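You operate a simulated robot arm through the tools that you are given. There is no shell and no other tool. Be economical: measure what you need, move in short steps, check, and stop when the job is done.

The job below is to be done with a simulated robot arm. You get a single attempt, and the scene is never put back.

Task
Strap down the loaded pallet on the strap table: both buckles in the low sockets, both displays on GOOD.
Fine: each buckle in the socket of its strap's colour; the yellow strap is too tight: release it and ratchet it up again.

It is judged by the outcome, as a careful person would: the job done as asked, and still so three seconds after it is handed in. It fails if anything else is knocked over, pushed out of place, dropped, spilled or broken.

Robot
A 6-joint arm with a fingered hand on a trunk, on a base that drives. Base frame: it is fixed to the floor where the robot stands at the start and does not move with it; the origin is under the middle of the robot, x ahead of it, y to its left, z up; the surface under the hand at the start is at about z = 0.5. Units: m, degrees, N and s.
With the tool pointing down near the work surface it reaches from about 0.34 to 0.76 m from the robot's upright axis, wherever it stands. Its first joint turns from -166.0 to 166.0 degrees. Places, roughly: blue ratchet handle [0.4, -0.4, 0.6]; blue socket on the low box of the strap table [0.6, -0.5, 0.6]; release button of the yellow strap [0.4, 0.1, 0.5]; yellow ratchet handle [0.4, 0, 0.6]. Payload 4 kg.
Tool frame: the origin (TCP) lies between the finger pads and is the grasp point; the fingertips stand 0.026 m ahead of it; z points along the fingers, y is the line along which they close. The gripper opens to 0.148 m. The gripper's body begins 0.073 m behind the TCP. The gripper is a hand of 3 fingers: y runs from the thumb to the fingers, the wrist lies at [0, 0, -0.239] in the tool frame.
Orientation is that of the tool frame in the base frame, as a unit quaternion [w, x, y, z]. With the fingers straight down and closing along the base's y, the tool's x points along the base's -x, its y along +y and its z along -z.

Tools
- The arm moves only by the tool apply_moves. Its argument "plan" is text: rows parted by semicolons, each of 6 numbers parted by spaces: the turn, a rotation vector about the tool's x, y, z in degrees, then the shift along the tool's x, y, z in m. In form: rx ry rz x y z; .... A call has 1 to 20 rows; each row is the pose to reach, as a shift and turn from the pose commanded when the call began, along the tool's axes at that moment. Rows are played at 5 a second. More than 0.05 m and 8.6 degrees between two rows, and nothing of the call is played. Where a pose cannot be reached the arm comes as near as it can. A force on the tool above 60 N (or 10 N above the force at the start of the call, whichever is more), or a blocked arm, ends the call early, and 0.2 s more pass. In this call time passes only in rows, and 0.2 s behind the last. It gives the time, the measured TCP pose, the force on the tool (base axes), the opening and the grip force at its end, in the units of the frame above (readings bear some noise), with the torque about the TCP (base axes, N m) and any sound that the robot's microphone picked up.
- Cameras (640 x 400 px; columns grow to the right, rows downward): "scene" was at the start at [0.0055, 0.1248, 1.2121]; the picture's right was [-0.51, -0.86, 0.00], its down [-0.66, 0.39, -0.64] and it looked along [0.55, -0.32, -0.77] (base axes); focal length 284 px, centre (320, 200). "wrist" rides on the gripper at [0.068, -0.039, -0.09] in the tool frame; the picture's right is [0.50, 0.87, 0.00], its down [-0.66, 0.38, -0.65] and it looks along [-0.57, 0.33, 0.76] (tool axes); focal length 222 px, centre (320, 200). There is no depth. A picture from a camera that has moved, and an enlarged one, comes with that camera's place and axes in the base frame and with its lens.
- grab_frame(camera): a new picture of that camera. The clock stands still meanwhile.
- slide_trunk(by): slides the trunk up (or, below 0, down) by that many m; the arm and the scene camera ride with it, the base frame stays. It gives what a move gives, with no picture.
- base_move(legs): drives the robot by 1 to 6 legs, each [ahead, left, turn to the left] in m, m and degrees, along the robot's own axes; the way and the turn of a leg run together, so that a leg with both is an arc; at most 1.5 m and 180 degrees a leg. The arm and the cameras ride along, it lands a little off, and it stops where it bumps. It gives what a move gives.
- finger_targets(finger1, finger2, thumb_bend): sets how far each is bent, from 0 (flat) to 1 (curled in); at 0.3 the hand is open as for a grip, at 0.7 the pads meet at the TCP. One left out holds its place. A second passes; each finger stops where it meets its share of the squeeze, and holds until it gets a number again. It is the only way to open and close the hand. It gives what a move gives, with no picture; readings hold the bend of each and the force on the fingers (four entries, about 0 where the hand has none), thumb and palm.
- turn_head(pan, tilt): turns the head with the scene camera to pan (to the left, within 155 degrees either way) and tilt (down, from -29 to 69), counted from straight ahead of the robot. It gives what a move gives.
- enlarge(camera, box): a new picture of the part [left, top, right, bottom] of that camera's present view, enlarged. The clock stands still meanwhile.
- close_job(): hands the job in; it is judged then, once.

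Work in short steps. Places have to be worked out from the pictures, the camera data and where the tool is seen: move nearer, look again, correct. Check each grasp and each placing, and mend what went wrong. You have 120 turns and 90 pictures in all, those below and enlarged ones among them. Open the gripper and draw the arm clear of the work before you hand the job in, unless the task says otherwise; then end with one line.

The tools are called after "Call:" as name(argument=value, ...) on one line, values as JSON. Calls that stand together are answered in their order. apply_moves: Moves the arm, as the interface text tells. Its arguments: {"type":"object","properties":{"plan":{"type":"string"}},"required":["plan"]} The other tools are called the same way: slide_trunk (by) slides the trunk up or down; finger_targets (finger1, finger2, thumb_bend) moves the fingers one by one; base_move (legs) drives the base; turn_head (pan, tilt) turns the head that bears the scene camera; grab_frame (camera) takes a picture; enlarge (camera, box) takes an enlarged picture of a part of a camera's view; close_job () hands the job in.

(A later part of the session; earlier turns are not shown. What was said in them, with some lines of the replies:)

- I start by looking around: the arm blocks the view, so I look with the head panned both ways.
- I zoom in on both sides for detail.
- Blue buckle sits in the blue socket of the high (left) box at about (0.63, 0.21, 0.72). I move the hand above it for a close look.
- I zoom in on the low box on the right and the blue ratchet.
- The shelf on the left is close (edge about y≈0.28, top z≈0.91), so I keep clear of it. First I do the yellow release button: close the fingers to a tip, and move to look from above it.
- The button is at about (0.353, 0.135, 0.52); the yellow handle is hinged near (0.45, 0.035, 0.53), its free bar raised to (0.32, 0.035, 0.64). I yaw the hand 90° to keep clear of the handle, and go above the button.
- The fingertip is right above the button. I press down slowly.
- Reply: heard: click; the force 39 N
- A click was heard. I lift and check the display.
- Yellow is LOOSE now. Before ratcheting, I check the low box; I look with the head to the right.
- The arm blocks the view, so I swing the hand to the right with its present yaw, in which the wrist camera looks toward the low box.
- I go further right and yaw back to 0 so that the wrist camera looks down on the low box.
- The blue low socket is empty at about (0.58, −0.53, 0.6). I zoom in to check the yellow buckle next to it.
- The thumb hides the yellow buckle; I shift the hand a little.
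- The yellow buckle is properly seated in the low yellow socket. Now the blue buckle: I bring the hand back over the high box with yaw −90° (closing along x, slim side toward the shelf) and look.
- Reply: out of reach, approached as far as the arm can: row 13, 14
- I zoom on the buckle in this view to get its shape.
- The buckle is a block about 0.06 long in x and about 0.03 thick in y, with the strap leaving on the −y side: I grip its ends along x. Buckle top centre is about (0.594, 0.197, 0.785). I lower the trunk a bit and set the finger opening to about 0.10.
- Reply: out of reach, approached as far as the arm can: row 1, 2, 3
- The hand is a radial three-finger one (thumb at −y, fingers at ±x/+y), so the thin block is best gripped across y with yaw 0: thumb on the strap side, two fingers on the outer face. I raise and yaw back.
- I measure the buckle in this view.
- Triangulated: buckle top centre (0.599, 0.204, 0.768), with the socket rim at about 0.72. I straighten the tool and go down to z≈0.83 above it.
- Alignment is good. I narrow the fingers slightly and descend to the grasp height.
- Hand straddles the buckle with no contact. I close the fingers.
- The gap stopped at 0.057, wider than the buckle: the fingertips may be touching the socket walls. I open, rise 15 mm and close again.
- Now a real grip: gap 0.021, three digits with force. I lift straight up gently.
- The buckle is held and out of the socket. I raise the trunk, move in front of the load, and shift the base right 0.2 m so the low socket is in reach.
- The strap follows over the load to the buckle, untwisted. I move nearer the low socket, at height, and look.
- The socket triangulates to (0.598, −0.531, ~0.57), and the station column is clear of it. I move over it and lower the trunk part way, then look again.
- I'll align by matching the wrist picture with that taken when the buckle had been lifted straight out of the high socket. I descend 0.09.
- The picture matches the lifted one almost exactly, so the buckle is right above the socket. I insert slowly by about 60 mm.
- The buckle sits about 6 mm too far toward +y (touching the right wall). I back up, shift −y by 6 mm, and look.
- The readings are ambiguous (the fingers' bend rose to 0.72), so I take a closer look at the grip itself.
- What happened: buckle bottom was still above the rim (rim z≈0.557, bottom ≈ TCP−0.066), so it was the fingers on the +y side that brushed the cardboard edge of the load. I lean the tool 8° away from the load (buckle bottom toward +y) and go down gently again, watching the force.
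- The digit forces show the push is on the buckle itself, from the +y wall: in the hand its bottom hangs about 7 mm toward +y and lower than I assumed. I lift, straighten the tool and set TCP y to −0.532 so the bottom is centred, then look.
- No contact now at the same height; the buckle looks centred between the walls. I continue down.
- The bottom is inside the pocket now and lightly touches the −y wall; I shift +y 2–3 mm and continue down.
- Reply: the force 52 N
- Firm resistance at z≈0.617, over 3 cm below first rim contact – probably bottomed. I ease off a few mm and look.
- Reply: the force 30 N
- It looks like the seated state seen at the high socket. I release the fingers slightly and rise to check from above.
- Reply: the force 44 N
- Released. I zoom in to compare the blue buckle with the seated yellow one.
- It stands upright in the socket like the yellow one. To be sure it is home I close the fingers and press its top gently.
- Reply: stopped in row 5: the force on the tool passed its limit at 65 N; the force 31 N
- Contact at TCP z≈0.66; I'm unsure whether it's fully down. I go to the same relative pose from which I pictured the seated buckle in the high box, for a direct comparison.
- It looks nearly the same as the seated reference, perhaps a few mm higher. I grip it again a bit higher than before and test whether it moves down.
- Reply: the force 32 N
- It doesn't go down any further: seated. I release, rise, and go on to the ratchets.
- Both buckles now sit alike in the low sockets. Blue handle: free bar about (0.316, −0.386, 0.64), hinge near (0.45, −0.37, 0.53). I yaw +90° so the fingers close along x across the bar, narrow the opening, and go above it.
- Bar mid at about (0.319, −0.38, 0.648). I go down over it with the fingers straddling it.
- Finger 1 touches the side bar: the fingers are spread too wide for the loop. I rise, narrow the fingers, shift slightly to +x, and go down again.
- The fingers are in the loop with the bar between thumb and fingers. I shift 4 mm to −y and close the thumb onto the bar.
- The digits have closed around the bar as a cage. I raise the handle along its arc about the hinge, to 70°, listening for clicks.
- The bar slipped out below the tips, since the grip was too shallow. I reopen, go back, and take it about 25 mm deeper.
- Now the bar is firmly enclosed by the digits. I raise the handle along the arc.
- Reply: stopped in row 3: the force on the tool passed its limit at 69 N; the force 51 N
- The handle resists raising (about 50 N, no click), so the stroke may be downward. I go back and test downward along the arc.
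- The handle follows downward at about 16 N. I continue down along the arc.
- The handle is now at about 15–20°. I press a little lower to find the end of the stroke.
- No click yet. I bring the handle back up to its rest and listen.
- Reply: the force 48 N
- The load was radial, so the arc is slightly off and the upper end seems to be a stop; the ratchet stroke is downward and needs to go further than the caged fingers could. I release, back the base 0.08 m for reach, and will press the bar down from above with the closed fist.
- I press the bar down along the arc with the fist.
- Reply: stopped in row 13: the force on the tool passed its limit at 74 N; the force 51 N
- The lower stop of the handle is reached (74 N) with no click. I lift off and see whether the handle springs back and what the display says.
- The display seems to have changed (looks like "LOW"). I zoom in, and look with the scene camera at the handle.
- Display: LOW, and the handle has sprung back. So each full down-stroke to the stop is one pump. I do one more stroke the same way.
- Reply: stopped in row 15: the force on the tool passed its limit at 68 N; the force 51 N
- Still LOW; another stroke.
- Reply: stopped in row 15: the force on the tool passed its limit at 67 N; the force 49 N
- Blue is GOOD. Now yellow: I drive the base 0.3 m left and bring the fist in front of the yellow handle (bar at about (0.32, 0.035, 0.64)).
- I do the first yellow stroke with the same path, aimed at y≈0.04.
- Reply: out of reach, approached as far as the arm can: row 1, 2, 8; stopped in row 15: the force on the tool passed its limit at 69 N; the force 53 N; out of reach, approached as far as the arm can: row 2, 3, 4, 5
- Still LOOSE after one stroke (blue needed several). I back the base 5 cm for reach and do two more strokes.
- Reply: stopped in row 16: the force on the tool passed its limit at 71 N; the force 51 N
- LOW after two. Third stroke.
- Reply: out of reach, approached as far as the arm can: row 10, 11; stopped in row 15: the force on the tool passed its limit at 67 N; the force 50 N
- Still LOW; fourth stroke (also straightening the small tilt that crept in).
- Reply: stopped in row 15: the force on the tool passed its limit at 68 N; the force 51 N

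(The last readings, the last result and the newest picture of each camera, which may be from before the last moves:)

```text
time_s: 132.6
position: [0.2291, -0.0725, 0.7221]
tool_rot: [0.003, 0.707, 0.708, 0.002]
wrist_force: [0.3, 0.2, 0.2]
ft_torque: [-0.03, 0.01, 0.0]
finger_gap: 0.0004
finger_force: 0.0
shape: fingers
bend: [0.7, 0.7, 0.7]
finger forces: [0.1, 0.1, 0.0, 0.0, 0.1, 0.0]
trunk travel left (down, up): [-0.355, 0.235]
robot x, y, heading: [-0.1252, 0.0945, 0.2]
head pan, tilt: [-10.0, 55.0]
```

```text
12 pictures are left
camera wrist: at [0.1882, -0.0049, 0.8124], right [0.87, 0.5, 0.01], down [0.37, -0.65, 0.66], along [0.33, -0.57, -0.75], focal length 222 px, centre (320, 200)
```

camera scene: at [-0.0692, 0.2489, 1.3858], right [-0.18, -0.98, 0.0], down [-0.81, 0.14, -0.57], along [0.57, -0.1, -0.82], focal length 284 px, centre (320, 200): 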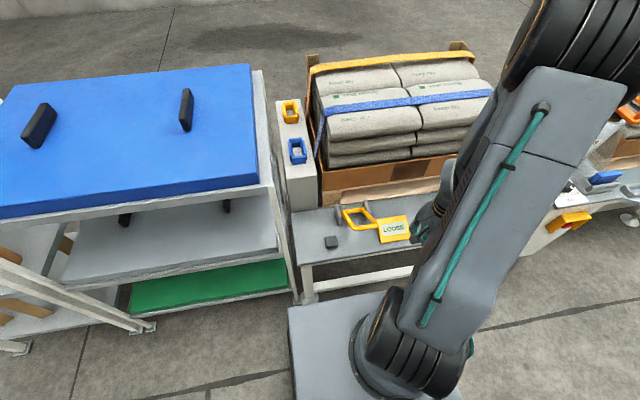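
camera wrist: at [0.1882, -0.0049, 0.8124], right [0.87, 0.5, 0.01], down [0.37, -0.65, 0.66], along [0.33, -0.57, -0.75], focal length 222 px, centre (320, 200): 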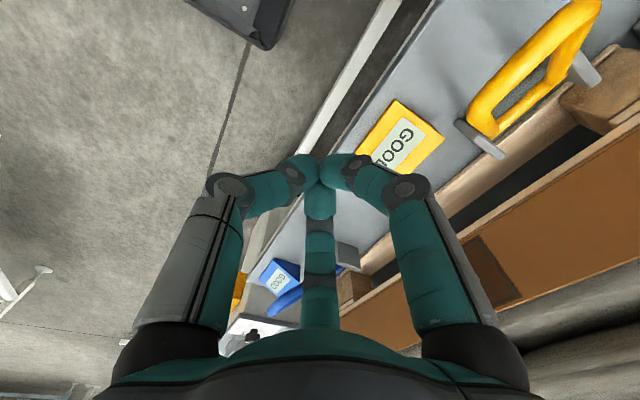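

Yellow is GOOD too. I raise and draw back the arm, open the hand, and check everything once more.

Call:
base_move(legs=[[-0.12, 0, 0]])

Call:
finger_targets(finger1=0.3, finger2=0.3, thumb_bend=0.3)

Call:
slide_trunk(by=0.2)

Call:
turn_head(pan=-12, tilt=45)

Call:
grab_frame(camera="scene")

Call:
grab_frame(camera="wrist")

```text
time_s: 133.9
position: [0.11, -0.0732, 0.7229]
tool_rot: [0.003, 0.707, 0.707, 0.002]
wrist_force: [0.0, 0.6, 0.3]
ft_torque: [-0.02, 0.01, 0.0]
finger_gap: 0.0
finger_force: 0.0
shape: fingers
bend: [0.7, 0.7, 0.7]
finger forces: [0.1, 0.0, 0.0, 0.0, 0.1, 0.1]
trunk travel left (down, up): [-0.355, 0.235]
robot x, y, heading: [-0.2538, 0.1023, 0.0]
head pan, tilt: [-10.0, 55.0]
```

```text
time_s: 134.9
position: [0.1095, -0.073, 0.7232]
tool_rot: [0.003, 0.706, 0.708, 0.003]
wrist_force: [0.9, 0.0, 0.5]
ft_torque: [0.01, 0.02, -0.01]
finger_gap: 0.1268
finger_force: 0.1
shape: fingers
bend: [0.3, 0.3, 0.3]
finger forces: [0.1, 0.1, 0.1, 0.0, 0.1, 0.1]
trunk travel left (down, up): [-0.355, 0.235]
robot x, y, heading: [-0.2503, 0.096, -0.1]
head pan, tilt: [-10.0, 55.0]
```

```text
time_s: 137.0
position: [0.1087, -0.0721, 0.9228]
tool_rot: [0.004, 0.706, 0.708, 0.003]
wrist_force: [-0.1, 1.0, 0.2]
ft_torque: [-0.03, -0.01, -0.01]
finger_gap: 0.1267
finger_force: 0.1
shape: fingers
bend: [0.3, 0.3, 0.3]
finger forces: [0.0, 0.0, 0.0, 0.0, 0.2, 0.0]
trunk travel left (down, up): [-0.555, 0.035]
robot x, y, heading: [-0.2487, 0.1002, 0.0]
head pan, tilt: [-10.0, 55.0]
```

```text
time_s: 137.8
position: [0.1089, -0.0734, 0.9221]
tool_rot: [0.003, 0.707, 0.707, 0.003]
wrist_force: [0.3, -1.3, -0.2]
ft_torque: [-0.03, 0.01, -0.01]
finger_gap: 0.1264
finger_force: 0.1
shape: fingers
bend: [0.3, 0.3, 0.3]
finger forces: [0.0, 0.0, 0.0, 0.1, 0.0, 0.0]
trunk travel left (down, up): [-0.555, 0.035]
robot x, y, heading: [-0.2499, 0.0959, -0.3]
head pan, tilt: [-12.0, 45.0]
```

```text
11 pictures are left
camera scene: at [-0.2311, 0.2446, 1.5991], right [-0.21, -0.98, 0.0], down [-0.69, 0.15, -0.71], along [0.69, -0.15, -0.71], focal length 284 px, centre (320, 200)
```

scene: 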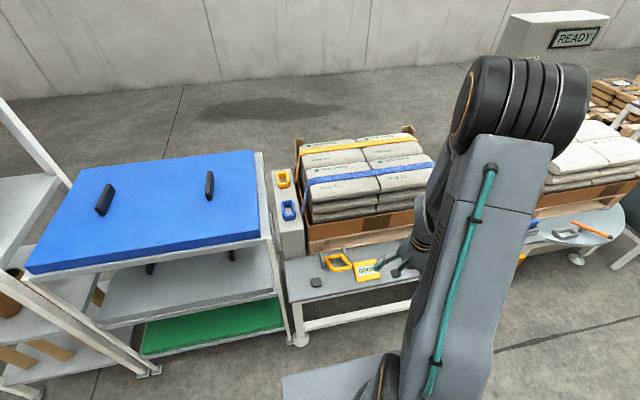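

```text
10 pictures are left
camera wrist: at [0.0683, -0.0043, 1.0121], right [0.87, 0.5, 0.01], down [0.37, -0.65, 0.66], along [0.34, -0.57, -0.75], focal length 222 px, centre (320, 200)
```

wrist: 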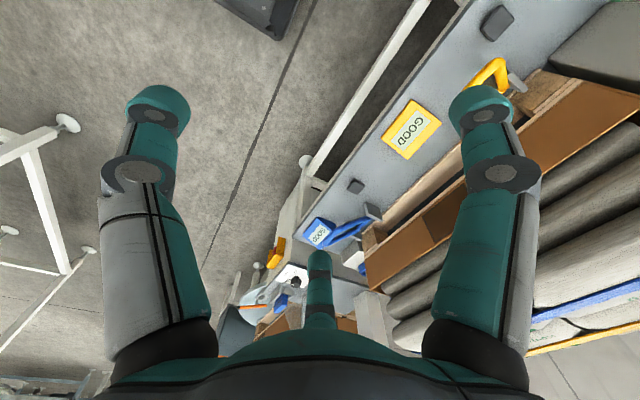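

Both displays read GOOD, both buckles are in the low sockets of their own colour, the hand is open and clear, and nothing is disturbed. I hand the job in.

Call:
close_job()

```text
The job is handed in.
```

The job is handed in: the blue buckle is moved to the low blue socket, the yellow buckle was already in the low yellow one, and both displays read GOOD after I released yellow and ratcheted both straps up.
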